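You operate a simulated robot arm through the tools that you are given. There is no shell and no other tool.

You run a simulated two-armed robot. Do the job below in one go: nothing can be reset, and whatever is moved stays where it is left.

TASK
On TAIL, turn the volts till the load box draws 960 mA.
Fine: switch on, TAIL alone; leave the selector there; supply off at the end.

It is judged by the outcome, as a careful person would: the job done as asked, and still so three seconds after it is handed in. It fails if anything else is knocked over, pushed out of place, dropped, spilled or broken.

THE ROBOT
Two 7-joint arms with fingered hands on one trunk that stands fixed in place. Base frame: the origin is at the foot of the trunk, x ahead of it, y to its left, z up; the work surface is at about z = 0.75. Readings come in m, degrees, newtons and seconds.
The left shoulder is at [0.088, 0.17, 1.161], the right one opposite. With the tool pointing down near the work surface each hand reaches from about 0.3 to 0.78 m from the base axis, measured 20 degrees to its own side. Payload 4 kg a hand.
Tool frame (each hand has its own): the origin (TCP) lies between the finger pads and is the grasp point; the fingertips stand 0.026 m ahead of it; z points along the fingers, y is the line along which they close. The gripper opens to 0.132 m. The gripper's body begins 0.073 m behind the TCP. The gripper is a hand of 4 fingers: y runs from the thumb to the fingers, the wrist lies at [0, 0, -0.224] in the tool frame.
Orientation is that of the tool frame in the base frame, as a unit quaternion [x, y, z, w]. With the fingers straight down and closing along the base's y, the tool's x points along the base's -x, its y along +y and its z along -z.

THE INTERFACE
- The arms move only by the tool servo_tool. It takes "left_plan", "right_plan" or both (then of equal length, played together; a hand with none holds still); each is a list of rows, each a list of 6 numbers: the shift along the tool's x, y, z in units of 100 mm (1.0 is 100 mm), then the turn, a rotation vector about the tool's x, y, z in units of 180 degrees (1.0 is 180 degrees). In form: [[dx, dy, dz, ax, ay, az], ...]. A call has 1 to 20 rows; each row is the pose to reach, as a shift and turn from the pose commanded when the call began, along the tool's axes at that moment. A call with a number of a shift or a turn outside -1 to 1 is refused whole. A row lasts 0.2 s, in which the tool goes at most 0.05 m and 8.6 degrees; a call with a longer step from one row to the next is refused whole. A pose out of reach is approached as far as the arm can. The call stops where the force on the tool passes 40 N (or 10 N more than at its start, if that is more) or the arm is blocked; 0.2 s more then pass. In this call time passes only in rows, and 0.2 s behind the last. The reply holds the time, the measured pose of the TCP, the force on the tool along the base axes, the opening and the grip force, in the units named above and with some noise, with the torque about the TCP (base axes, N m) and any sound that the robot's microphone picked up.
- Cameras (640 x 400 px; columns grow to the right, rows downward): "scene" is now at [0.1628, -0.0614, 1.349]; the picture's right is [-0.68, -0.73, 0.00], its down [-0.35, 0.32, -0.88] and it looks along [0.65, -0.60, -0.47] (base axes); focal length 214 px, centre (320, 200). "left" rides on the left gripper at [-0.073, 0.006, -0.094] in its tool frame; the picture's right is [-0.08, -1.00, 0.00], its down [0.79, -0.06, -0.62] and it looks along [0.61, -0.05, 0.79] (tool axes); focal length 230 px, centre (320, 200). "right" rides on the right gripper at [0.073, 0.006, -0.094] in its tool frame; the picture's right is [-0.08, 1.00, 0.00], its down [-0.78, -0.06, -0.62] and it looks along [-0.61, -0.05, 0.79] (tool axes); focal length 230 px, centre (320, 200). There is no depth. A picture from a camera that has moved, and an enlarged one, comes with that camera's place and axes in the base frame and with its lens.
- camera(camera): a new picture of that camera. It takes no simulated time.
- lift_body(by): slides the trunk up (or, below 0, down) by that many m; the arms and the scene camera ride with it, the base frame stays. It gives what a move gives, with no picture.
- move_fingers(finger1, finger2, finger3, thumb_bend, hand): sets how far each is bent, from 0 (flat) to 1 (curled in); at 0.3 the hand is open as for a grip, at 0.7 the pads meet at the TCP. One left out holds its place. A second passes; each finger stops where it meets its share of the squeeze, and holds until it gets a number again. It is the only way to open and close the hand. It gives what a move gives, with no picture; readings hold the bend of each and the force on the fingers (four entries, about 0 where the hand has none), thumb and palm.
- turn_head(pan, tilt): turns the head with the scene camera to pan (to the left, within 80 degrees either way) and tilt (down, from -29 to 69), counted from straight ahead of the robot. It gives what a move gives.
- zoom(camera, box): a new picture of the part [left, top, right, bottom] of that camera's present view, enlarged. It takes no simulated time.
- hand_in(): hands the job in; it is judged then, once.

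Nothing tells you positions but the pictures and the camera data. Unless the task says otherwise, let go and move clear before handing in.

The tools are called after "Call:" as a command line: name --argument value ..., lists and objects as JSON in quotes. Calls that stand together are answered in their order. servo_tool: Moves the arms, as the interface text tells. Its arguments: {"type":"object","properties":{"left_plan":{"type":"array"},"right_plan":{"type":"array"}},"required":[]} The other tools are called the same way: lift_body (by) slides the trunk up or down; move_fingers (finger1, finger2, finger3, thumb_bend, hand) moves the fingers one by one; turn_head (pan, tilt) turns the head that bears the scene camera; camera (camera) takes a picture; zoom (camera, box) takes an enlarged picture of a part of a camera's view; hand_in () hands the job in.

At the start:

```text
clock: 0.0
left_eef_pos: [0.5241, -0.0167, 1.1728]
left_orientation: [-0.001, 1.0, -0.001, 0.0]
left_wrist_force: [0.9, 0.3, 0.0]
left_torque: [-0.02, -0.01, -0.02]
left_gripper_width: 0.132
left_grip_force: 0.1
left_shape: jaw
left_bend: [0.3, 0.3, 0.3, 0.3]
left_finger forces: [0.1, 0.1, 0.0, 0.1, 0.1, 0.0]
right_eef_pos: [0.4427, -0.4746, 1.1592]
right_orientation: [0.0, 1.0, 0.0, 0.0]
right_wrist_force: [-0.7, 0.7, 0.7]
right_torque: [0.03, 0.02, 0.0]
right_gripper_width: 0.1319
right_grip_force: 0.0
right_shape: jaw
right_bend: [0.3, 0.3, 0.3, 0.3]
right_finger forces: [0.0, 0.0, 0.1, 0.0, 0.0, 0.0]
trunk travel left (down, up): [-0.175, 0.176]
head pan, tilt: [-42.9, 28.3]
```

scene: 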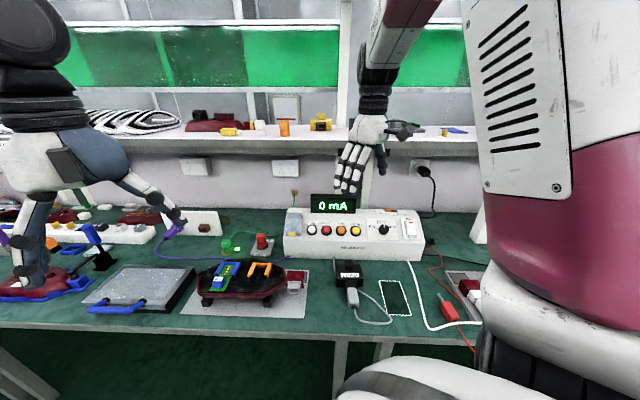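
right: 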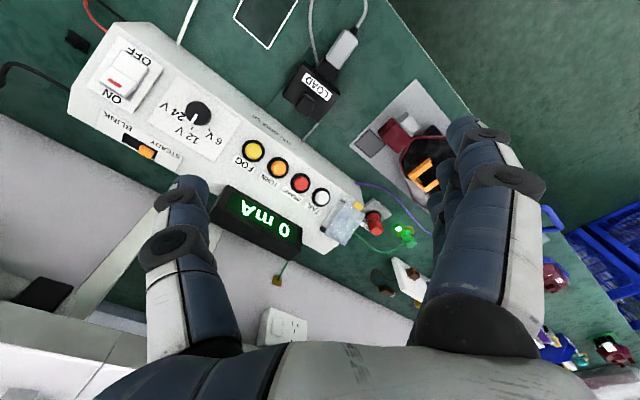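
left: 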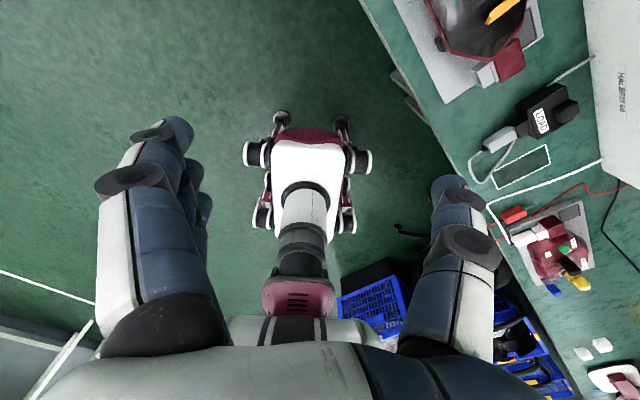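

I see a supply box on the bench with a mA display, an ON/OFF rocker, a volts knob (6/12/24 V), a STEADY/BLINK slide, and coloured buttons, with a load plug in front of it. I'll take enlarged pictures first to read the labels and locate everything.

Call:
zoom --camera "scene" --box '[270, 180, 450, 292]'

Call:
zoom --camera "right" --box '[60, 10, 380, 210]'

Call:
zoom --camera "right" --box '[220, 100, 440, 280]'

```text
3.56 times, centred on (360, 236) of scene
camera zoom: at [0.1628, -0.0614, 1.349], right [-0.68, -0.73, 0.0], down [-0.35, 0.32, -0.88], along [0.65, -0.6, -0.47], focal length 763 px, centre (178, 72)
```

zoom: 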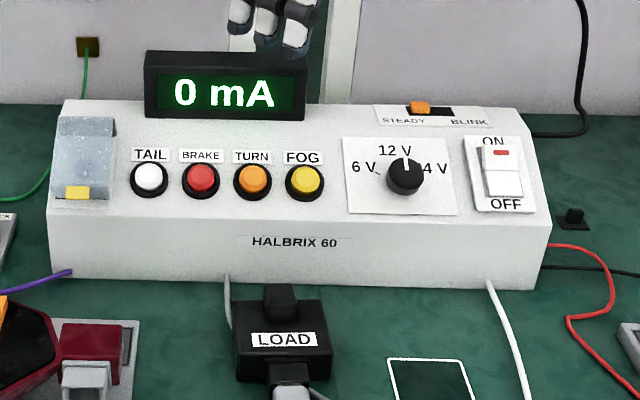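

```text
2.00 times, centred on (220, 110) of right
camera zoom: at [0.3675, -0.4683, 1.253], right [0.08, 1.0, 0.0], down [0.78, -0.06, 0.62], along [0.61, -0.05, -0.79], focal length 460 px, centre (520, 380)
```

zoom: 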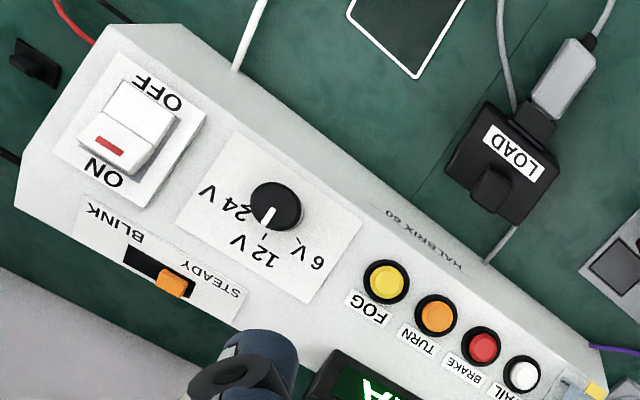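

```text
2.22 times, centred on (330, 190) of right
camera zoom: at [0.3675, -0.4683, 1.253], right [0.08, 1.0, 0.0], down [0.78, -0.06, 0.62], along [0.61, -0.05, -0.79], focal length 511 px, centre (298, 222)
```

zoom: 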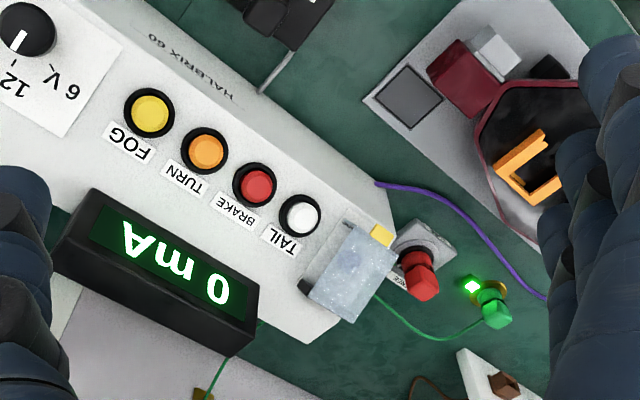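

The supply is the HALBRIX 60 box, set about 45° to my frame on the right. It has TAIL/BRAKE/TURN/FOG buttons, a 6/12/24 V knob, a STEADY/BLINK slide and an ON/OFF rocker. I'll turn the head toward it and look closer before touching anything.

Call:
turn_head --pan -52 --tilt 35

Call:
zoom --camera "right" --box '[320, 170, 440, 260]'

Call:
zoom --camera "right" --box '[80, 30, 240, 170]'

```text
clock: 0.7
left_eef_pos: [0.5226, -0.0168, 1.1718]
left_orientation: [-0.002, 1.0, 0.0, 0.0]
left_wrist_force: [0.2, 0.3, 0.5]
left_torque: [-0.02, 0.01, -0.01]
left_gripper_width: 0.1317
left_grip_force: 0.0
left_shape: jaw
left_bend: [0.3, 0.3, 0.3, 0.3]
left_finger forces: [0.0, 0.0, 0.0, 0.1, 0.0, 0.1]
right_eef_pos: [0.4423, -0.4746, 1.1598]
right_orientation: [0.0, 1.0, 0.0, 0.0]
right_wrist_force: [-0.1, -0.6, 0.2]
right_torque: [0.01, -0.03, -0.01]
right_gripper_width: 0.1319
right_grip_force: 0.1
right_shape: jaw
right_bend: [0.3, 0.3, 0.3, 0.3]
right_finger forces: [0.1, 0.0, 0.1, 0.0, 0.0, 0.1]
trunk travel left (down, up): [-0.175, 0.176]
head pan, tilt: [-52.0, 35.0]
```

```text
4.44 times, centred on (380, 215) of right
camera zoom: at [0.3675, -0.4682, 1.253], right [0.08, 1.0, 0.0], down [0.78, -0.06, 0.62], along [0.61, -0.05, -0.79], focal length 1022 px, centre (53, 133)
```

zoom: 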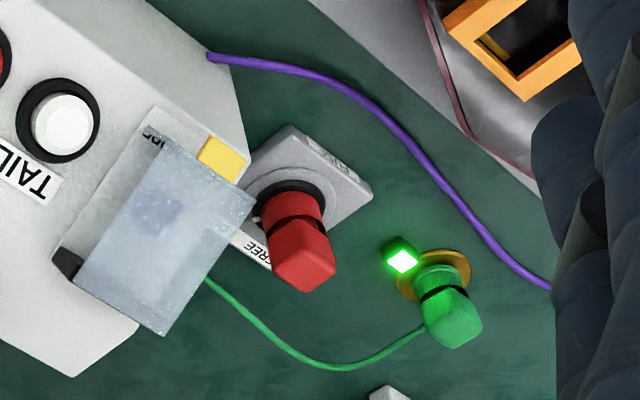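

```text
2.86 times, centred on (160, 100) of right
camera zoom: at [0.3675, -0.4682, 1.253], right [0.08, 1.0, 0.0], down [0.78, -0.06, 0.62], along [0.61, -0.05, -0.79], focal length 657 px, centre (777, 486)
```

zoom: 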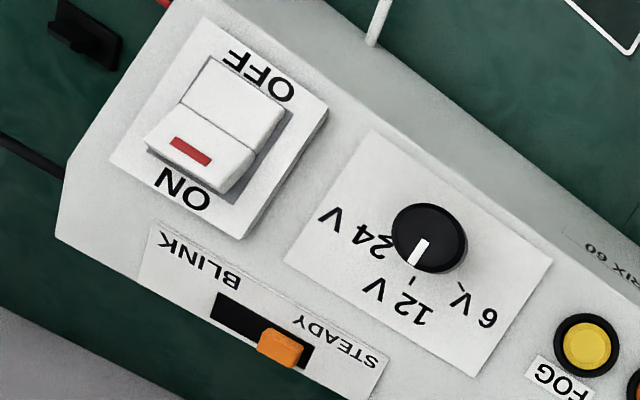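

The rocker's ON half stands proud, so it looks off now; the knob's pointer is near 12 V. I'll look at the box again from the turned head for triangulation.

Call:
camera --camera "scene"

Call:
zoom --camera "scene" --box '[200, 130, 380, 242]'

```text
taken
camera scene: at [0.1503, -0.0688, 1.3385], right [-0.79, -0.62, 0.0], down [-0.35, 0.45, -0.82], along [0.5, -0.65, -0.57], focal length 214 px, centre (320, 200)
```

scene: 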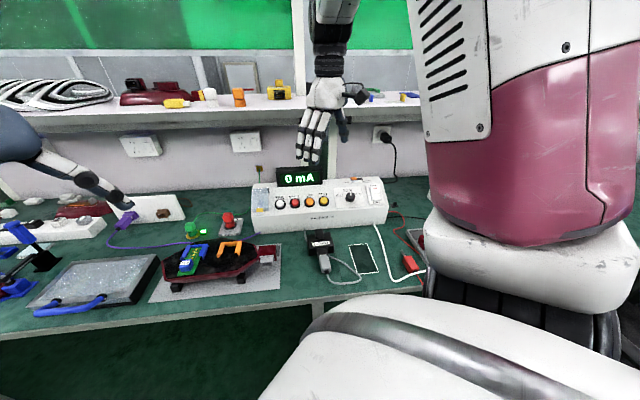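

```text
3.56 times, centred on (290, 186) of scene
camera zoom: at [0.1503, -0.0688, 1.3385], right [-0.79, -0.62, 0.0], down [-0.35, 0.45, -0.82], along [0.5, -0.65, -0.57], focal length 763 px, centre (427, 250)
```

zoom: 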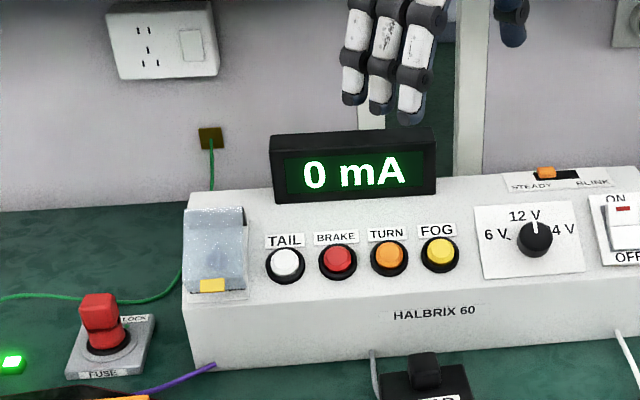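

I have rough stereo fixes: knob near [0.46, -0.65, 0.90], rocker near [0.41, -0.74, 0.89], TAIL near [0.63, -0.47, 0.90]. Next I'll yaw the right hand 45° so it lines up with the box, which also gives its camera a squarer view.

Call:
servo_tool --right_plan '[[0, 0, 0, 0, 0, 0.042], [0, 0, 0, 0, 0, 0.084], [0, 0, 0, 0, 0, 0.126], [0, 0, 0, 0, 0, 0.168], [0, 0, 0, 0, 0, 0.21], [0, 0, 0, 0, 0, 0.25]]'

Call:
camera --camera "right"

Call:
camera --camera "scene"

```text
clock: 2.1
left_eef_pos: [0.5236, -0.0166, 1.1731]
left_orientation: [-0.001, 1.0, -0.001, 0.0]
left_wrist_force: [-0.4, 0.4, 0.6]
left_torque: [0.02, 0.01, -0.02]
left_gripper_width: 0.1321
left_grip_force: 0.1
left_shape: jaw
left_bend: [0.3, 0.3, 0.3, 0.3]
left_finger forces: [0.0, 0.1, 0.1, 0.0, 0.0, 0.0]
right_eef_pos: [0.4425, -0.4743, 1.1587]
right_orientation: [0.384, 0.923, 0.0, -0.001]
right_wrist_force: [0.2, 0.2, -0.7]
right_torque: [0.0, -0.01, 0.01]
right_gripper_width: 0.1319
right_grip_force: 0.1
right_shape: jaw
right_bend: [0.3, 0.3, 0.3, 0.3]
right_finger forces: [0.0, 0.0, 0.0, 0.0, 0.1, 0.0]
trunk travel left (down, up): [-0.175, 0.176]
head pan, tilt: [-52.0, 35.0]
```

```text
taken
camera right: at [0.3937, -0.4182, 1.2523], right [0.76, 0.65, 0.0], down [0.51, -0.6, 0.62], along [0.4, -0.47, -0.79], focal length 230 px, centre (320, 200)
```

right: 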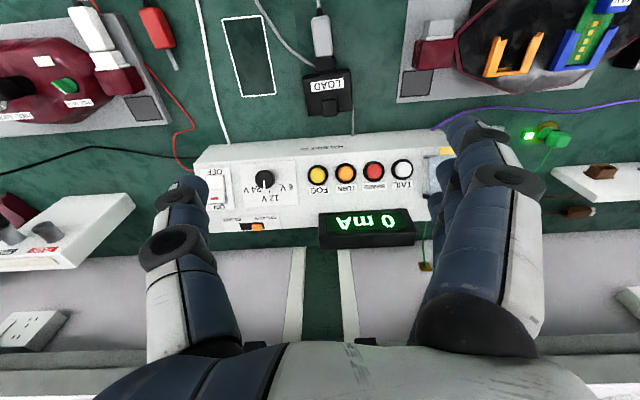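

```text
taken
camera scene: at [0.1503, -0.0689, 1.3384], right [-0.79, -0.62, 0.0], down [-0.35, 0.45, -0.82], along [0.5, -0.65, -0.57], focal length 214 px, centre (320, 200)
```

scene: 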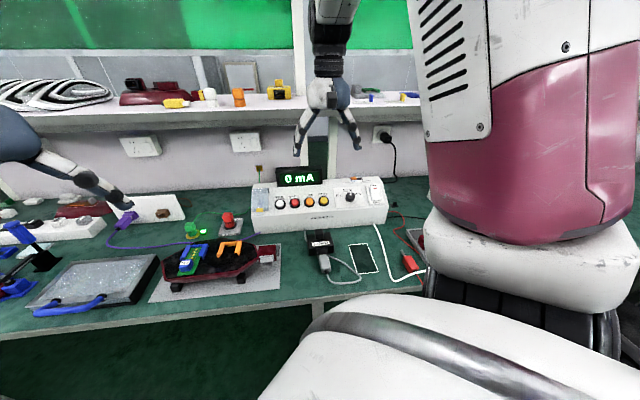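

The hand is now square with the box, whose long axis runs along [0.71, 0.71]. I'll take enlarged pictures for precise fixes.

Call:
zoom --camera "right" --box '[180, 120, 460, 260]'

Call:
zoom --camera "scene" --box '[240, 150, 400, 250]'

```text
2.29 times, centred on (320, 190) of right
camera zoom: at [0.3937, -0.4182, 1.2523], right [0.76, 0.65, 0.0], down [0.51, -0.6, 0.62], along [0.4, -0.47, -0.79], focal length 526 px, centre (320, 223)
```

zoom: 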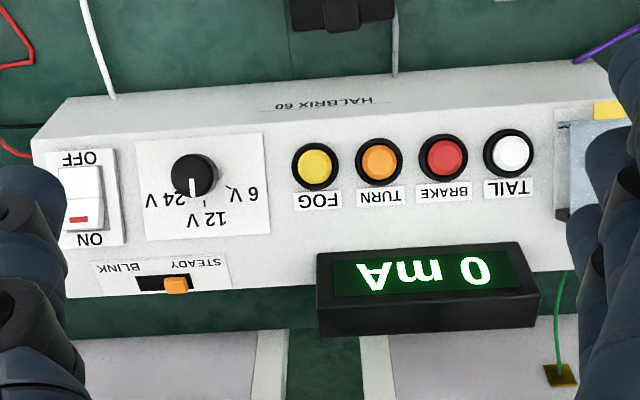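

```text
4.00 times, centred on (320, 200) of scene
camera zoom: at [0.1503, -0.0689, 1.3384], right [-0.79, -0.62, 0.0], down [-0.35, 0.45, -0.82], along [0.5, -0.65, -0.57], focal length 858 px, centre (320, 200)
```

zoom: 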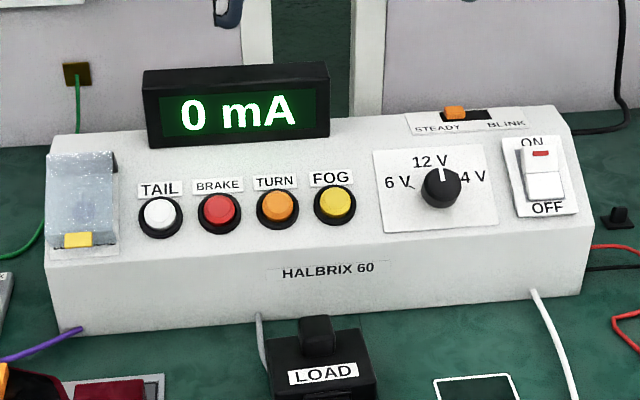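

TAIL fixes at about [0.665, -0.486, 0.866] and the knob at about [0.461, -0.648, 0.90]. Before approaching I'll form a single-finger pointing shape in free air and see which finger is which.

Call:
move_fingers --hand "right" --finger1 1.0 --finger2 0.6 --finger3 1.0 --thumb_bend 0.3

Call:
camera --camera "right"

Call:
zoom --camera "scene" --box '[250, 20, 410, 180]'

```text
clock: 3.1
left_eef_pos: [0.5242, -0.0171, 1.1715]
left_orientation: [0.0, 1.0, 0.0, 0.0]
left_wrist_force: [-0.2, -0.2, 0.0]
left_torque: [0.02, 0.0, 0.0]
left_gripper_width: 0.1318
left_grip_force: 0.1
left_shape: jaw
left_bend: [0.3, 0.3, 0.3, 0.3]
left_finger forces: [0.0, 0.0, 0.0, 0.0, 0.1, 0.0]
right_eef_pos: [0.4429, -0.4744, 1.1578]
right_orientation: [0.383, 0.924, 0.0, 0.0]
right_wrist_force: [-0.2, 0.0, 0.1]
right_torque: [-0.03, 0.02, 0.01]
right_gripper_width: 0.0607
right_grip_force: 0.1
right_shape: fingers
right_bend: [1.0, 0.6, 1.0, 0.3]
right_finger forces: [0.1, 0.0, 0.0, 0.0, 0.1, 0.0]
trunk travel left (down, up): [-0.175, 0.176]
head pan, tilt: [-52.0, 35.0]
```

```text
taken
camera right: at [0.3935, -0.4183, 1.2523], right [0.76, 0.65, 0.0], down [0.51, -0.6, 0.62], along [0.4, -0.47, -0.79], focal length 230 px, centre (320, 200)
```

right: 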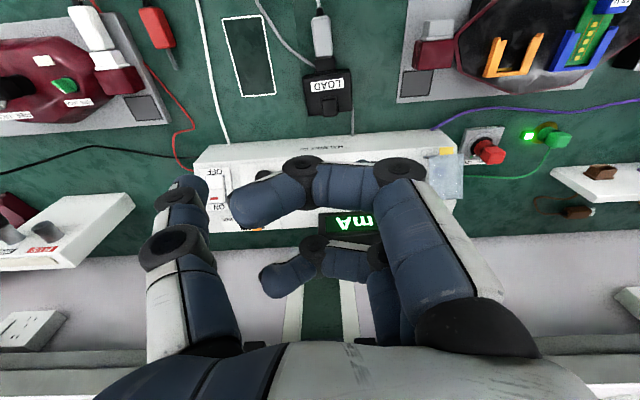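

```text
2.50 times, centred on (330, 100) of scene
camera zoom: at [0.1503, -0.0689, 1.3384], right [-0.79, -0.62, 0.0], down [-0.35, 0.45, -0.82], along [0.5, -0.65, -0.57], focal length 536 px, centre (295, 450)
```

zoom: 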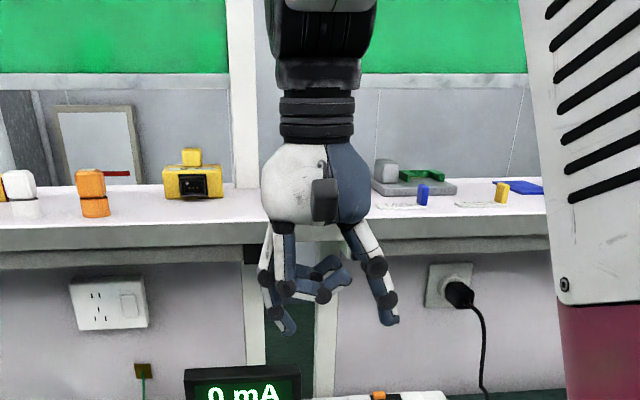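

The two outer fingers curl in clear of the tip, and the middle one is the pointer. I'll try pinching thumb and middle finger together as a small square stylus with the outer fingers curled.

Call:
move_fingers --hand "right" --finger1 1.0 --finger2 0.7 --finger3 1.0 --thumb_bend 0.7

Call:
camera --camera "right"

Call:
zoom --camera "scene" --box '[270, 60, 390, 180]'

```text
clock: 4.1
left_eef_pos: [0.524, -0.0182, 1.1733]
left_orientation: [-0.001, 1.0, 0.0, 0.0]
left_wrist_force: [0.4, -0.1, -0.9]
left_torque: [0.0, -0.01, 0.0]
left_gripper_width: 0.1317
left_grip_force: 0.0
left_shape: jaw
left_bend: [0.3, 0.3, 0.3, 0.3]
left_finger forces: [0.0, 0.0, 0.0, 0.0, 0.0, 0.0]
right_eef_pos: [0.4437, -0.4749, 1.1588]
right_orientation: [0.384, 0.923, 0.0, 0.0]
right_wrist_force: [-0.4, 0.2, -0.3]
right_torque: [-0.02, 0.03, 0.02]
right_gripper_width: 0.0391
right_grip_force: 0.1
right_shape: fingers
right_bend: [1.0, 0.7, 1.0, 0.7]
right_finger forces: [0.0, 0.0, 0.1, 0.0, 0.0, 0.1]
trunk travel left (down, up): [-0.175, 0.176]
head pan, tilt: [-52.0, 35.0]
```

```text
taken
camera right: at [0.3935, -0.4183, 1.2523], right [0.76, 0.65, 0.0], down [0.51, -0.6, 0.62], along [0.4, -0.47, -0.79], focal length 230 px, centre (320, 200)
```

right: 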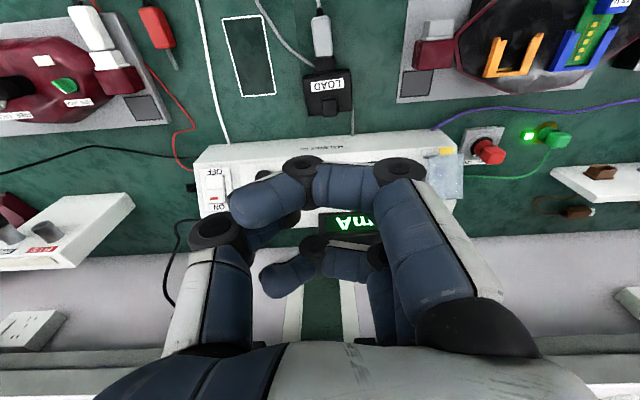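

```text
3.33 times, centred on (330, 120) of scene
camera zoom: at [0.1502, -0.0689, 1.3384], right [-0.79, -0.62, 0.0], down [-0.35, 0.45, -0.82], along [0.5, -0.65, -0.57], focal length 715 px, centre (287, 467)
```

zoom: 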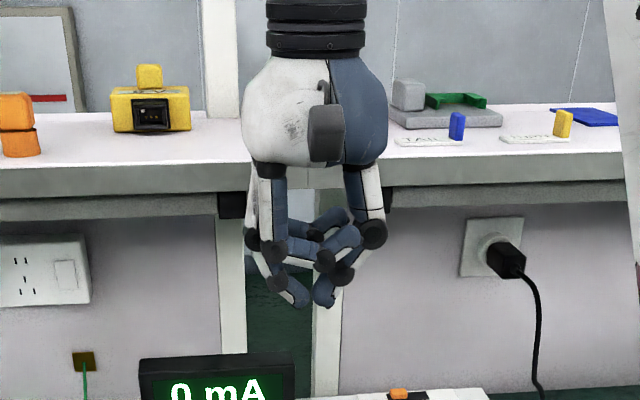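

The pinch makes a clean stylus with the outer fingers behind it. I'll open the hand again for a clear view and move it closer over the box to measure the panel with the hand camera.

Call:
move_fingers --hand "right" --finger1 0.3 --finger2 0.3 --finger3 0.3 --thumb_bend 0.3

Call:
servo_tool --right_plan '[[-0.2, 0.0, 0.2, 0, 0, 0], [-0.4, 0.0, 0.4, 0, 0, 0], [-0.6, 0.0, 0.6, 0, 0, 0], [-0.8, 0.0, 0.7, 0, 0, 0]]'

Call:
camera --camera "right"

Call:
zoom --camera "right" --box '[160, 100, 480, 300]'

Call:
camera --camera "scene"

```text
clock: 5.1
left_eef_pos: [0.5237, -0.0175, 1.1733]
left_orientation: [0.0, 1.0, 0.0, 0.001]
left_wrist_force: [-0.2, 0.7, 0.2]
left_torque: [0.01, 0.02, -0.03]
left_gripper_width: 0.1317
left_grip_force: 0.1
left_shape: jaw
left_bend: [0.3, 0.3, 0.3, 0.3]
left_finger forces: [0.0, 0.0, 0.1, 0.1, 0.0, 0.0]
right_eef_pos: [0.4424, -0.4745, 1.1583]
right_orientation: [0.382, 0.924, -0.001, 0.0]
right_wrist_force: [-0.5, -0.3, 1.0]
right_torque: [0.02, -0.03, 0.01]
right_gripper_width: 0.1358
right_grip_force: 0.0
right_shape: fingers
right_bend: [0.3, 0.3, 0.3, 0.3]
right_finger forces: [0.0, 0.0, 0.0, 0.1, 0.0, 0.0]
trunk travel left (down, up): [-0.175, 0.176]
head pan, tilt: [-52.0, 35.0]
```

```text
clock: 6.1
left_eef_pos: [0.5239, -0.017, 1.1736]
left_orientation: [-0.001, 1.0, 0.001, 0.0]
left_wrist_force: [0.1, 0.6, -0.5]
left_torque: [-0.01, -0.01, 0.01]
left_gripper_width: 0.1319
left_grip_force: 0.0
left_shape: jaw
left_bend: [0.3, 0.3, 0.3, 0.3]
left_finger forces: [0.1, 0.0, 0.1, 0.0, 0.0, 0.1]
right_eef_pos: [0.4997, -0.5333, 1.0886]
right_orientation: [0.383, 0.924, -0.001, 0.0]
right_wrist_force: [0.1, 0.8, -0.3]
right_torque: [-0.03, -0.01, -0.01]
right_gripper_width: 0.1356
right_grip_force: 0.1
right_shape: fingers
right_bend: [0.3, 0.3, 0.3, 0.3]
right_finger forces: [0.0, 0.0, 0.0, 0.0, 0.0, 0.1]
trunk travel left (down, up): [-0.175, 0.176]
head pan, tilt: [-52.0, 35.0]
```

```text
taken
camera right: at [0.449, -0.4777, 1.1826], right [0.76, 0.65, 0.0], down [0.51, -0.6, 0.62], along [0.4, -0.47, -0.79], focal length 230 px, centre (320, 200)
```

right: 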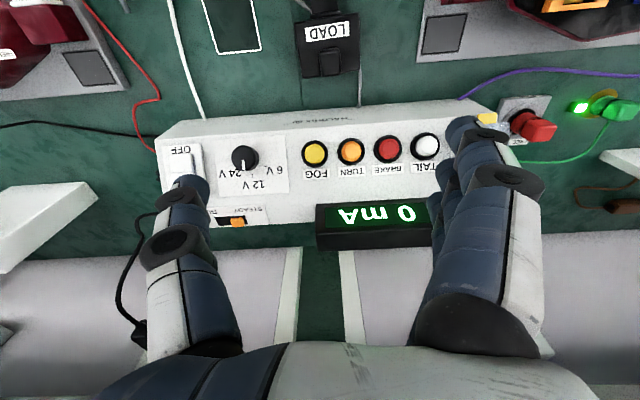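

```text
2.00 times, centred on (320, 200) of right
camera zoom: at [0.449, -0.4777, 1.1826], right [0.76, 0.65, 0.0], down [0.51, -0.6, 0.62], along [0.4, -0.47, -0.79], focal length 460 px, centre (320, 200)
```

zoom: 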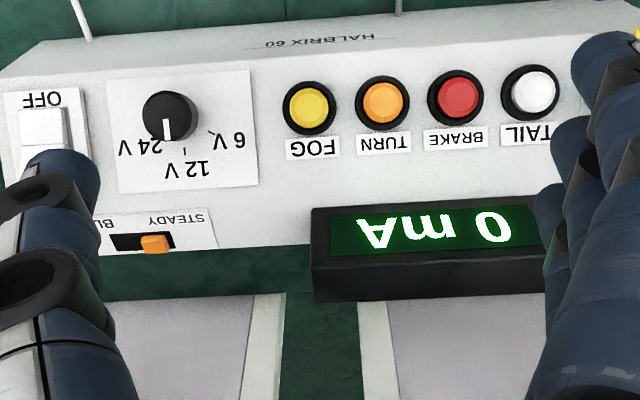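

```text
taken
camera scene: at [0.1505, -0.0691, 1.3383], right [-0.79, -0.62, 0.0], down [-0.35, 0.45, -0.82], along [0.5, -0.65, -0.57], focal length 214 px, centre (320, 200)
```

scene: 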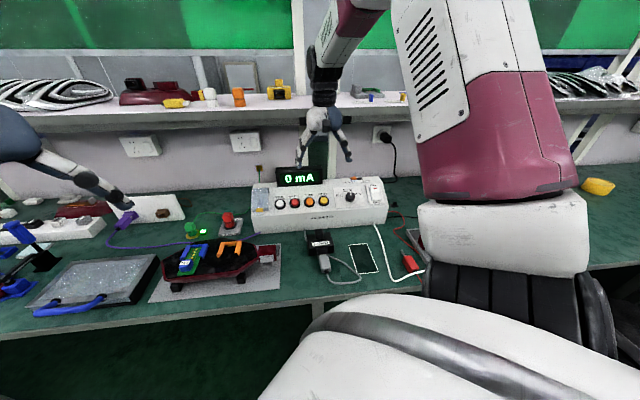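

The closer view refines things: TAIL ≈ [0.661, -0.485, 0.870], knob top ≈ [0.465, -0.657, 0.892], ON half of the rocker ≈ [0.411, -0.744, 0.908], panel sloping about 27° toward me. I'll form the stylus, tilt the hand to the panel normal and move toward the rocker at a safe height.

Call:
move_fingers --hand "right" --finger1 1.0 --finger2 0.7 --finger3 1.0 --thumb_bend 0.7

Call:
servo_tool --right_plan '[[0.0, -0.2, 0.05, 0, -0.03, 0], [0.0, -0.4, 0.1, 0, -0.06, 0], [0.0, -0.6, 0.15, 0, -0.09, 0], [0.0, -0.8, 0.2, 0, -0.12, 0], [0.0, -1.0, 0.25, 0, -0.15, 0]]'

Call:
camera --camera "right"

Call:
camera --camera "scene"

```text
clock: 7.1
left_eef_pos: [0.5242, -0.0165, 1.1733]
left_orientation: [-0.001, 1.0, 0.0, 0.0]
left_wrist_force: [-0.3, 0.2, -0.4]
left_torque: [0.01, 0.0, 0.01]
left_gripper_width: 0.1317
left_grip_force: 0.0
left_shape: jaw
left_bend: [0.3, 0.3, 0.3, 0.3]
left_finger forces: [0.1, 0.0, 0.0, 0.0, 0.0, 0.0]
right_eef_pos: [0.4993, -0.5328, 1.0895]
right_orientation: [0.382, 0.924, 0.001, 0.0]
right_wrist_force: [0.6, 0.0, 0.1]
right_torque: [0.0, 0.03, 0.0]
right_gripper_width: 0.0392
right_grip_force: 0.1
right_shape: fingers
right_bend: [1.0, 0.7, 1.0, 0.7]
right_finger forces: [0.1, 0.0, 0.0, 0.0, 0.0, 0.1]
trunk travel left (down, up): [-0.175, 0.176]
head pan, tilt: [-52.0, 35.0]
```

```text
clock: 8.3
left_eef_pos: [0.5233, -0.0167, 1.1746]
left_orientation: [-0.001, 1.0, 0.0, 0.0]
left_wrist_force: [-0.4, -0.4, 0.0]
left_torque: [-0.02, -0.02, 0.05]
left_gripper_width: 0.1319
left_grip_force: 0.1
left_shape: jaw
left_bend: [0.3, 0.3, 0.3, 0.3]
left_finger forces: [0.0, 0.0, 0.0, 0.0, 0.0, 0.0]
right_eef_pos: [0.4285, -0.6025, 1.0663]
right_orientation: [0.372, 0.898, -0.09, 0.216]
right_wrist_force: [-0.2, 0.1, 1.0]
right_torque: [-0.01, -0.01, 0.03]
right_gripper_width: 0.0391
right_grip_force: 0.1
right_shape: fingers
right_bend: [1.0, 0.7, 1.0, 0.7]
right_finger forces: [0.0, 0.0, 0.0, 0.1, 0.0, 0.1]
trunk travel left (down, up): [-0.175, 0.176]
head pan, tilt: [-52.0, 35.0]
```

```text
taken
camera right: at [0.3551, -0.5226, 1.1151], right [0.75, 0.66, 0.03], down [0.25, -0.34, 0.91], along [0.61, -0.68, -0.42], focal length 230 px, centre (320, 200)
```

right: 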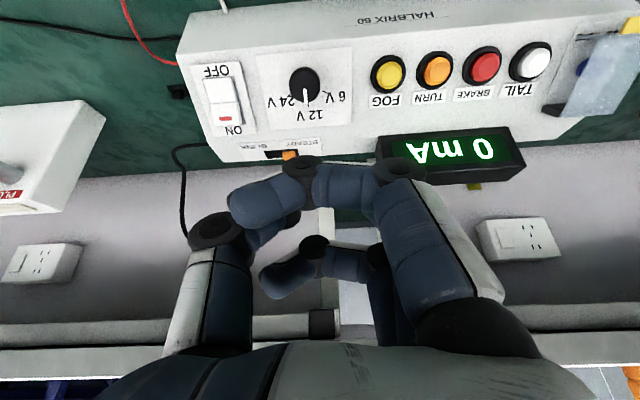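

```text
taken
camera scene: at [0.15, -0.0687, 1.3385], right [-0.79, -0.62, 0.0], down [-0.35, 0.45, -0.82], along [0.5, -0.65, -0.57], focal length 214 px, centre (320, 200)
```

scene: 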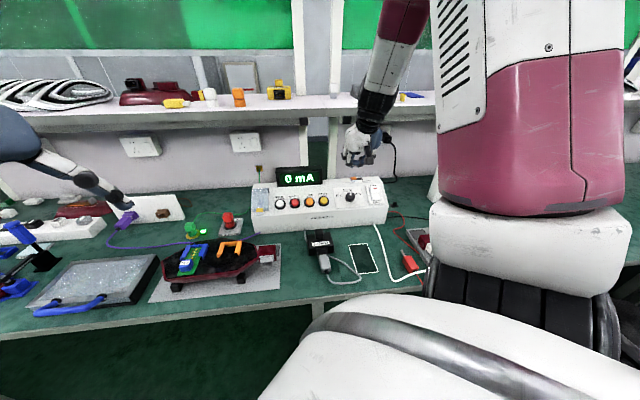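

The hand tilted fine and its camera now sees the whole panel cleanly. I'll enlarge this view to fix the rocker and knob positions.

Call:
zoom --camera "right" --box '[170, 20, 370, 170]'

Call:
zoom --camera "right" --box '[350, 0, 640, 190]'

Call:
zoom --camera "scene" --box '[330, 110, 410, 230]'

```text
2.67 times, centred on (270, 95) of right
camera zoom: at [0.3551, -0.5226, 1.1151], right [0.75, 0.66, 0.03], down [0.25, -0.34, 0.91], along [0.61, -0.68, -0.42], focal length 614 px, centre (453, 480)
```

zoom: 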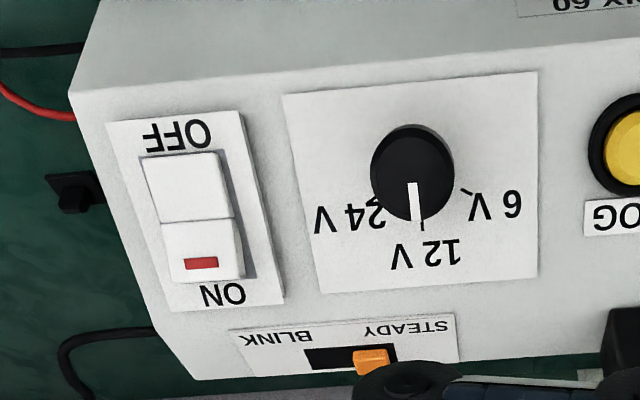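

```text
2.11 times, centred on (495, 95) of right
camera zoom: at [0.3551, -0.5226, 1.1151], right [0.75, 0.66, 0.03], down [0.25, -0.34, 0.91], along [0.61, -0.68, -0.42], focal length 484 px, centre (-48, 421)
```

zoom: 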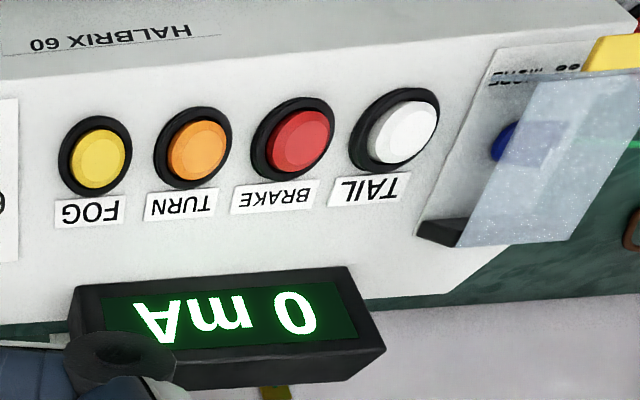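

```text
3.33 times, centred on (370, 170) of scene
camera zoom: at [0.15, -0.0687, 1.3385], right [-0.79, -0.62, 0.0], down [-0.35, 0.45, -0.82], along [0.5, -0.65, -0.57], focal length 715 px, centre (153, 300)
```

zoom: 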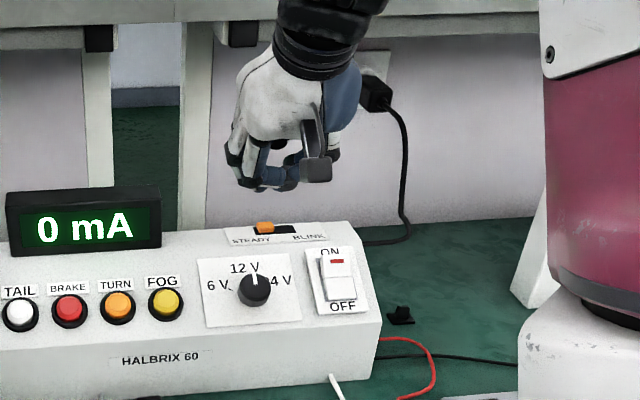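

Combining three views: ON mark ≈ [0.411, -0.747, 0.907], FOG ≈ [0.541, -0.598, 0.871], TAIL ≈ [0.662, -0.486, 0.867], and the knob pointer sits at 12 V. I'll move over the rocker with plenty of clearance and check the alignment.

Call:
servo_tool --right_plan '[[0.0, -0.25, 0.1, 0, 0, 0], [0.0, -0.5, 0.2, 0, 0, 0], [0.0, -0.75, 0.3, 0, 0, 0], [0.0, -1.0, 0.4, 0, 0, 0]]'

Call:
camera --camera "right"

Call:
zoom --camera "scene" --box '[310, 120, 430, 220]'

```text
clock: 9.3
left_eef_pos: [0.5226, -0.0164, 1.1736]
left_orientation: [-0.001, 1.0, 0.0, 0.0]
left_wrist_force: [-0.6, -0.4, -0.8]
left_torque: [-0.02, 0.02, 0.0]
left_gripper_width: 0.132
left_grip_force: 0.2
left_shape: jaw
left_bend: [0.3, 0.3, 0.3, 0.3]
left_finger forces: [0.0, 0.0, 0.0, 0.0, 0.0, 0.0]
right_eef_pos: [0.3719, -0.6857, 1.0291]
right_orientation: [0.373, 0.898, -0.09, 0.215]
right_wrist_force: [-0.4, -0.4, -0.3]
right_torque: [0.01, 0.01, -0.02]
right_gripper_width: 0.0392
right_grip_force: 0.0
right_shape: fingers
right_bend: [1.0, 0.7, 1.0, 0.7]
right_finger forces: [0.0, 0.1, 0.0, 0.1, 0.0, 0.0]
trunk travel left (down, up): [-0.175, 0.176]
head pan, tilt: [-52.0, 35.0]
```

```text
taken
camera right: at [0.2984, -0.6052, 1.0798], right [0.75, 0.66, 0.04], down [0.25, -0.34, 0.91], along [0.61, -0.67, -0.42], focal length 230 px, centre (320, 200)
```

right: 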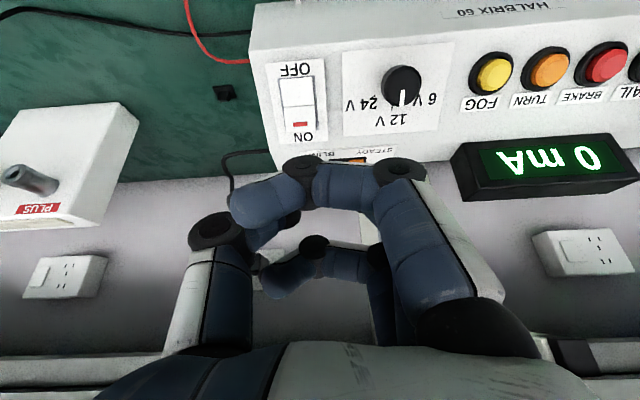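

```text
4.00 times, centred on (370, 170) of scene
camera zoom: at [0.1502, -0.0693, 1.3384], right [-0.79, -0.62, 0.0], down [-0.35, 0.45, -0.82], along [0.5, -0.65, -0.57], focal length 858 px, centre (120, 320)
```

zoom: 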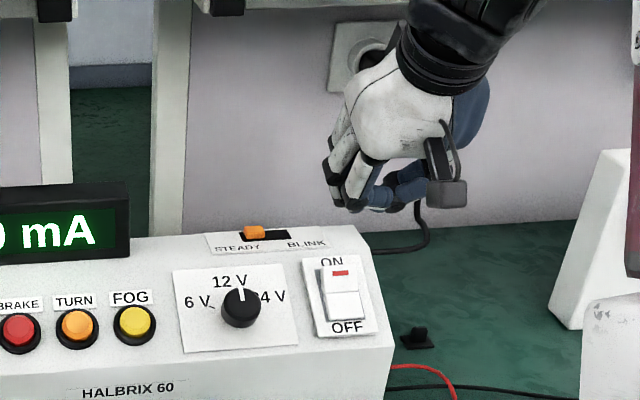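

The stylus hovers a little above and in front of the rocker. I'll enlarge both views to fix the ON half precisely with this wider baseline.

Call:
zoom --camera "right" --box '[250, 30, 450, 170]'

Call:
zoom --camera "scene" --box '[380, 150, 440, 220]'

```text
2.86 times, centred on (350, 100) of right
camera zoom: at [0.2984, -0.6052, 1.0798], right [0.75, 0.66, 0.04], down [0.25, -0.34, 0.91], along [0.61, -0.67, -0.42], focal length 657 px, centre (234, 486)
```

zoom: 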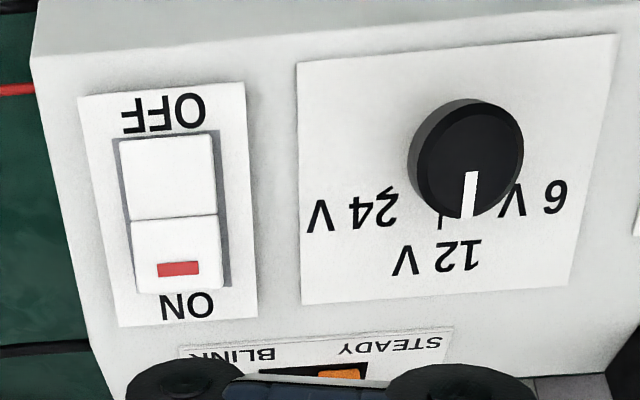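

```text
5.71 times, centred on (410, 185) of scene
camera zoom: at [0.1502, -0.0693, 1.3384], right [-0.79, -0.62, 0.0], down [-0.35, 0.45, -0.82], along [0.5, -0.65, -0.57], focal length 1226 px, centre (-194, 286)
```

zoom: 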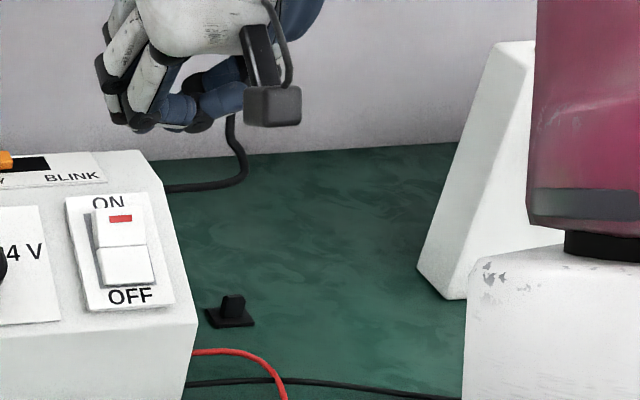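

Best fix for the red ON mark is now about [0.415, -0.762, 0.893]. I'll lower to about 4 cm above it, along the panel normal, and check.

Call:
servo_tool --right_plan '[[-0.04, -0.07, 0.3, 0, 0, 0], [-0.08, -0.14, 0.6, 0, 0, 0], [-0.12, -0.22, 0.9, 0, 0, 0]]'

Call:
zoom --camera "scene" --box '[330, 130, 430, 220]'

Call:
camera --camera "right"

```text
clock: 10.1
left_eef_pos: [0.5235, -0.0177, 1.1727]
left_orientation: [-0.002, 1.0, 0.0, 0.0]
left_wrist_force: [0.6, 0.4, -0.2]
left_torque: [0.01, 0.0, -0.03]
left_gripper_width: 0.1319
left_grip_force: 0.1
left_shape: jaw
left_bend: [0.3, 0.3, 0.3, 0.3]
left_finger forces: [0.0, 0.0, 0.1, 0.0, 0.1, 0.1]
right_eef_pos: [0.3947, -0.7384, 0.9536]
right_orientation: [0.373, 0.898, -0.09, 0.216]
right_wrist_force: [-0.2, 0.1, -0.6]
right_torque: [0.0, 0.01, 0.03]
right_gripper_width: 0.0391
right_grip_force: 0.1
right_shape: fingers
right_bend: [1.0, 0.7, 1.0, 0.7]
right_finger forces: [0.1, 0.0, 0.0, 0.0, 0.0, 0.1]
trunk travel left (down, up): [-0.175, 0.176]
head pan, tilt: [-52.0, 35.0]
```

```text
4.44 times, centred on (380, 175) of scene
camera zoom: at [0.1506, -0.0701, 1.3382], right [-0.79, -0.62, 0.0], down [-0.35, 0.45, -0.82], along [0.5, -0.64, -0.57], focal length 953 px, centre (53, 311)
```

zoom: 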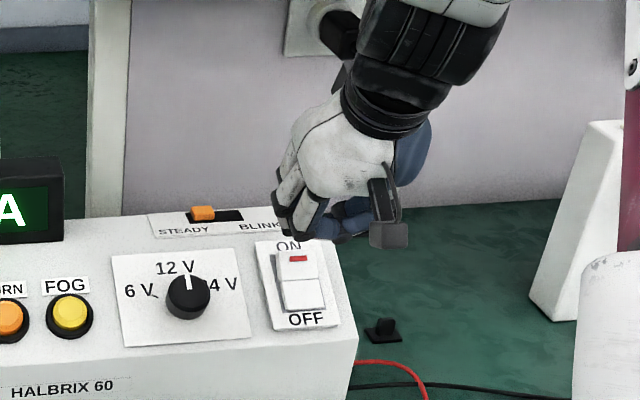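

```text
taken
camera right: at [0.3207, -0.6577, 1.0045], right [0.75, 0.66, 0.04], down [0.25, -0.34, 0.91], along [0.61, -0.67, -0.42], focal length 230 px, centre (320, 200)
```

right: 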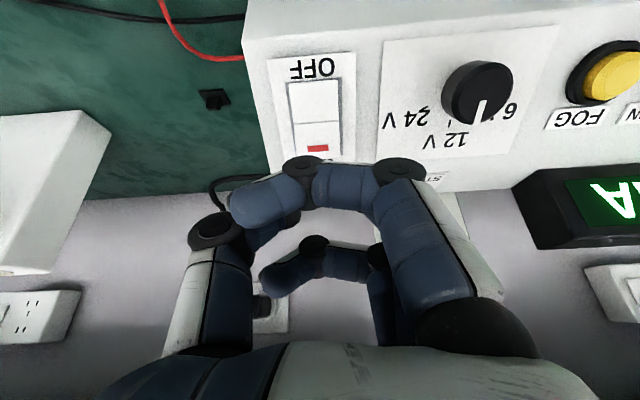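

The stylus tip is lined up: ON is about 4.5 cm ahead along the tool axis, now fixed at [0.416, -0.766, 0.890]. I'll descend gently in short steps, watching the force.

Call:
servo_tool --right_plan '[[-0.03, -0.03, 0.12, 0, 0, 0], [-0.05, -0.04, 0.24, 0, 0, 0], [-0.05, -0.04, 0.34, 0, 0, 0]]'

Call:
zoom --camera "scene" --box '[340, 140, 420, 210]'

Call:
zoom --camera "right" --box '[220, 60, 420, 220]'

```text
clock: 10.9
left_eef_pos: [0.5227, -0.0172, 1.173]
left_orientation: [-0.001, 1.0, 0.0, 0.0]
left_wrist_force: [0.9, 0.2, -0.2]
left_torque: [-0.01, 0.03, 0.02]
left_gripper_width: 0.1321
left_grip_force: 0.0
left_shape: jaw
left_bend: [0.3, 0.3, 0.3, 0.3]
left_finger forces: [0.0, 0.1, 0.0, 0.1, 0.0, 0.0]
right_eef_pos: [0.4045, -0.7542, 0.9251]
right_orientation: [0.372, 0.898, -0.089, 0.216]
right_wrist_force: [-0.8, 0.3, -0.3]
right_torque: [0.02, -0.04, -0.02]
right_gripper_width: 0.0388
right_grip_force: 0.1
right_shape: fingers
right_bend: [1.0, 0.7, 1.0, 0.7]
right_finger forces: [0.0, 0.1, 0.1, 0.0, 0.0, 0.0]
trunk travel left (down, up): [-0.175, 0.176]
head pan, tilt: [-52.0, 35.0]
```

```text
5.71 times, centred on (380, 175) of scene
camera zoom: at [0.1505, -0.0694, 1.3383], right [-0.79, -0.62, 0.0], down [-0.35, 0.45, -0.82], along [0.5, -0.65, -0.57], focal length 1226 px, centre (-23, 343)
```

zoom: 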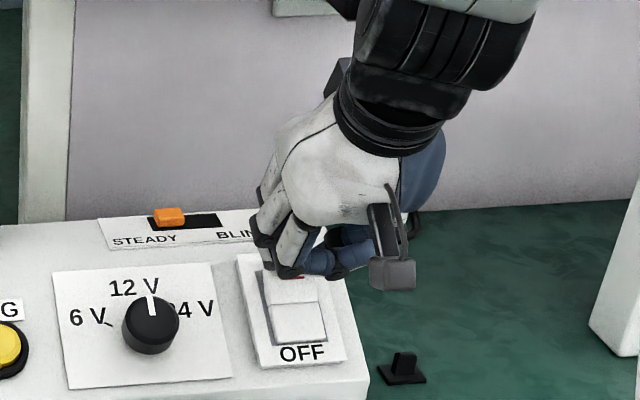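

```text
2.50 times, centred on (320, 140) of right
camera zoom: at [0.3302, -0.674, 0.9756], right [0.75, 0.66, 0.04], down [0.25, -0.34, 0.91], along [0.61, -0.67, -0.42], focal length 575 px, centre (320, 350)
```

zoom: 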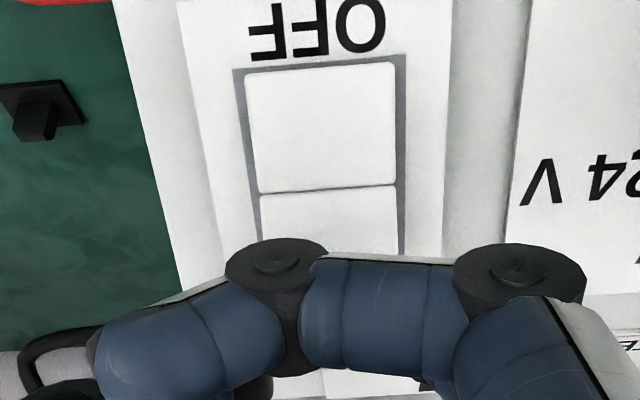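

The tip is just above the ON half with no contact yet. I'll go on down in millimetre steps.

Call:
servo_tool --right_plan '[[0, 0, 0.04, 0, 0, 0], [0, 0, 0.08, 0, 0, 0], [0, 0, 0.11, 0, 0, 0]]'

Call:
zoom --camera "scene" --box '[260, 140, 420, 240]'

```text
clock: 11.7
left_eef_pos: [0.5237, -0.0163, 1.1719]
left_orientation: [0.0, 1.0, 0.0, -0.001]
left_wrist_force: [0.7, 0.1, 0.2]
left_torque: [0.04, 0.03, 0.02]
left_gripper_width: 0.1322
left_grip_force: 0.1
left_shape: jaw
left_bend: [0.3, 0.3, 0.3, 0.3]
left_finger forces: [0.0, 0.1, 0.1, 0.0, 0.0, 0.1]
right_eef_pos: [0.4054, -0.7591, 0.9158]
right_orientation: [0.372, 0.898, -0.09, 0.216]
right_wrist_force: [0.5, 0.4, -0.6]
right_torque: [0.01, 0.01, -0.02]
right_gripper_width: 0.0388
right_grip_force: 0.0
right_shape: fingers
right_bend: [1.0, 0.7, 1.0, 0.7]
right_finger forces: [0.0, 0.0, 0.0, 0.0, 0.1, 0.1]
trunk travel left (down, up): [-0.175, 0.176]
head pan, tilt: [-52.0, 35.0]
```

```text
4.00 times, centred on (340, 190) of scene
camera zoom: at [0.1504, -0.0691, 1.3384], right [-0.79, -0.62, 0.0], down [-0.35, 0.45, -0.82], along [0.5, -0.65, -0.57], focal length 858 px, centre (240, 240)
```

zoom: 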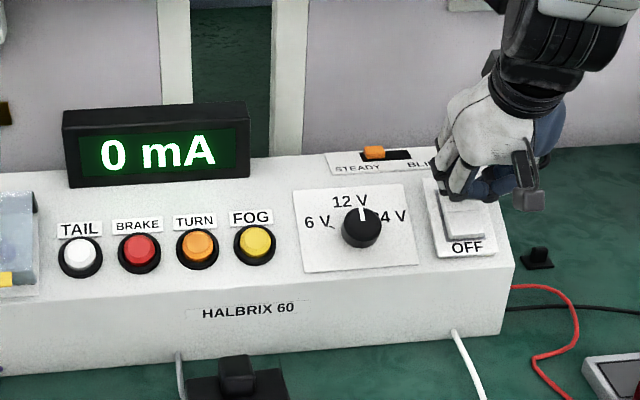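

Still no contact force. I'll continue down in small steps.

Call:
servo_tool --right_plan '[[0, 0, 0.03, 0, 0, 0], [0, 0, 0.06, 0, 0, 0]]'

Call:
zoom --camera "right" --box '[220, 60, 420, 220]'

Call:
zoom --camera "scene" --box '[340, 150, 420, 210]'

```text
clock: 12.3
left_eef_pos: [0.5227, -0.0161, 1.1741]
left_orientation: [-0.001, 1.0, 0.0, 0.0]
left_wrist_force: [0.2, 0.1, 0.6]
left_torque: [0.02, 0.01, -0.01]
left_gripper_width: 0.1317
left_grip_force: 0.0
left_shape: jaw
left_bend: [0.3, 0.3, 0.3, 0.3]
left_finger forces: [0.0, 0.0, 0.1, 0.1, 0.1, 0.1]
right_eef_pos: [0.4084, -0.7589, 0.9119]
right_orientation: [0.371, 0.899, -0.09, 0.217]
right_wrist_force: [-2.2, 1.7, 5.0]
right_torque: [0.02, 0.11, -0.08]
right_gripper_width: 0.0386
right_grip_force: 2.8
right_shape: fingers
right_bend: [1.0, 0.7, 1.0, 0.7]
right_finger forces: [0.0, 1.0, 0.0, 0.0, 5.1, 0.0]
trunk travel left (down, up): [-0.175, 0.176]
head pan, tilt: [-52.0, 35.0]
```

```text
2.50 times, centred on (320, 140) of right
camera zoom: at [0.333, -0.6783, 0.9616], right [0.75, 0.66, 0.04], down [0.25, -0.34, 0.91], along [0.61, -0.67, -0.42], focal length 575 px, centre (320, 350)
```

zoom: 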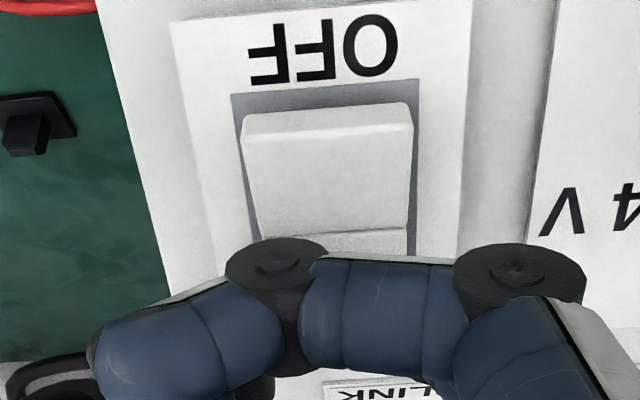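

```text
6.67 times, centred on (380, 180) of scene
camera zoom: at [0.1497, -0.0684, 1.3386], right [-0.79, -0.62, 0.0], down [-0.35, 0.45, -0.82], along [0.5, -0.65, -0.57], focal length 1430 px, centre (-80, 333)
```

zoom: 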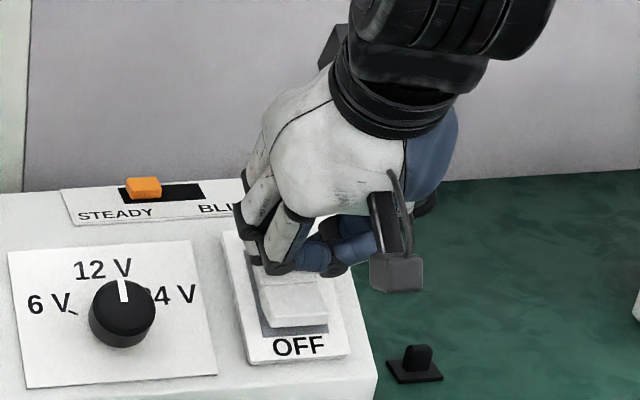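

The rocker flipped: the ON half is in and the OFF half now stands proud, so the supply is on. I'll back straight off and travel along the box toward TAIL, well clear of the display.

Call:
servo_tool --right_plan '[[0, 0, -0.3, 0, 0, 0], [0, 0, -0.6, 0, 0, 0], [0.05, 0, -0.9, 0, 0, 0], [0.1, 0.3, -1.0, 0, 0, 0], [0.15, 0.65, -1.0, 0, 0, 0], [0.2, 1.0, -1.0, 0, 0, 0]]'

Call:
servo_tool --right_plan '[[0.0, 0.33, 0, 0, 0, 0], [0.0, 0.66, 0, 0, 0, 0], [0.0, 1.0, 0, 0, 0, 0]]'

Call:
zoom --camera "scene" --box '[240, 100, 420, 240]'

Call:
camera --camera "right"

```text
clock: 13.7
left_eef_pos: [0.5239, -0.0157, 1.1733]
left_orientation: [-0.001, 1.0, -0.001, 0.0]
left_wrist_force: [0.5, -0.4, -0.1]
left_torque: [-0.02, 0.01, 0.0]
left_gripper_width: 0.1318
left_grip_force: 0.0
left_shape: jaw
left_bend: [0.3, 0.3, 0.3, 0.3]
left_finger forces: [0.0, 0.0, 0.0, 0.1, 0.0, 0.0]
right_eef_pos: [0.4343, -0.6423, 0.9903]
right_orientation: [0.373, 0.898, -0.09, 0.216]
right_wrist_force: [0.7, -0.4, -0.7]
right_torque: [0.01, 0.03, 0.0]
right_gripper_width: 0.0386
right_grip_force: 0.1
right_shape: fingers
right_bend: [1.0, 0.7, 1.0, 0.7]
right_finger forces: [0.1, 0.1, 0.0, 0.0, 0.0, 0.1]
trunk travel left (down, up): [-0.175, 0.176]
head pan, tilt: [-52.0, 35.0]
```

```text
clock: 14.5
left_eef_pos: [0.5232, -0.0155, 1.1722]
left_orientation: [-0.001, 1.0, -0.001, 0.0]
left_wrist_force: [0.0, 0.1, 0.2]
left_torque: [-0.04, -0.02, 0.03]
left_gripper_width: 0.132
left_grip_force: 0.1
left_shape: jaw
left_bend: [0.3, 0.3, 0.3, 0.3]
left_finger forces: [0.0, 0.1, 0.0, 0.0, 0.1, 0.0]
right_eef_pos: [0.5091, -0.5716, 0.9922]
right_orientation: [0.373, 0.898, -0.09, 0.215]
right_wrist_force: [-0.2, 0.0, -0.1]
right_torque: [-0.03, 0.04, -0.01]
right_gripper_width: 0.0388
right_grip_force: 0.0
right_shape: fingers
right_bend: [1.0, 0.7, 1.0, 0.7]
right_finger forces: [0.1, 0.1, 0.0, 0.0, 0.0, 0.0]
trunk travel left (down, up): [-0.175, 0.176]
head pan, tilt: [-52.0, 35.0]
```

```text
2.86 times, centred on (330, 170) of scene
camera zoom: at [0.151, -0.0681, 1.3383], right [-0.79, -0.62, 0.0], down [-0.35, 0.45, -0.82], along [0.5, -0.65, -0.57], focal length 613 px, centre (291, 286)
```

zoom: 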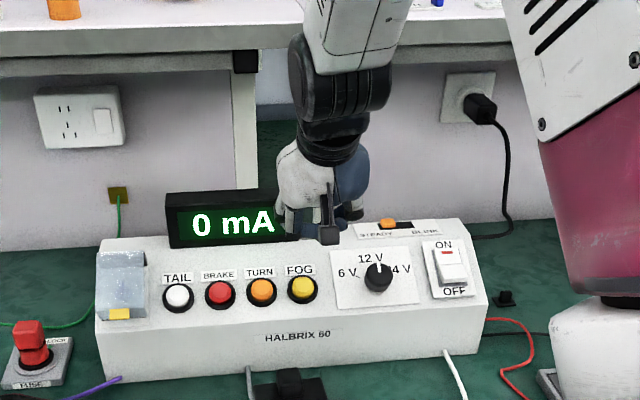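

```text
taken
camera right: at [0.4346, -0.4908, 1.0427], right [0.75, 0.66, 0.03], down [0.25, -0.34, 0.91], along [0.61, -0.67, -0.42], focal length 230 px, centre (320, 200)
```

right: 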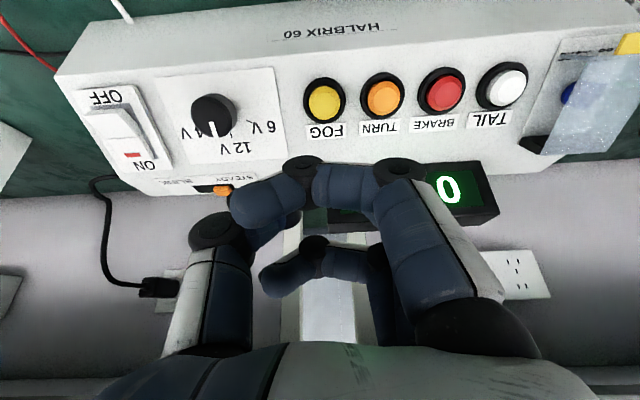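

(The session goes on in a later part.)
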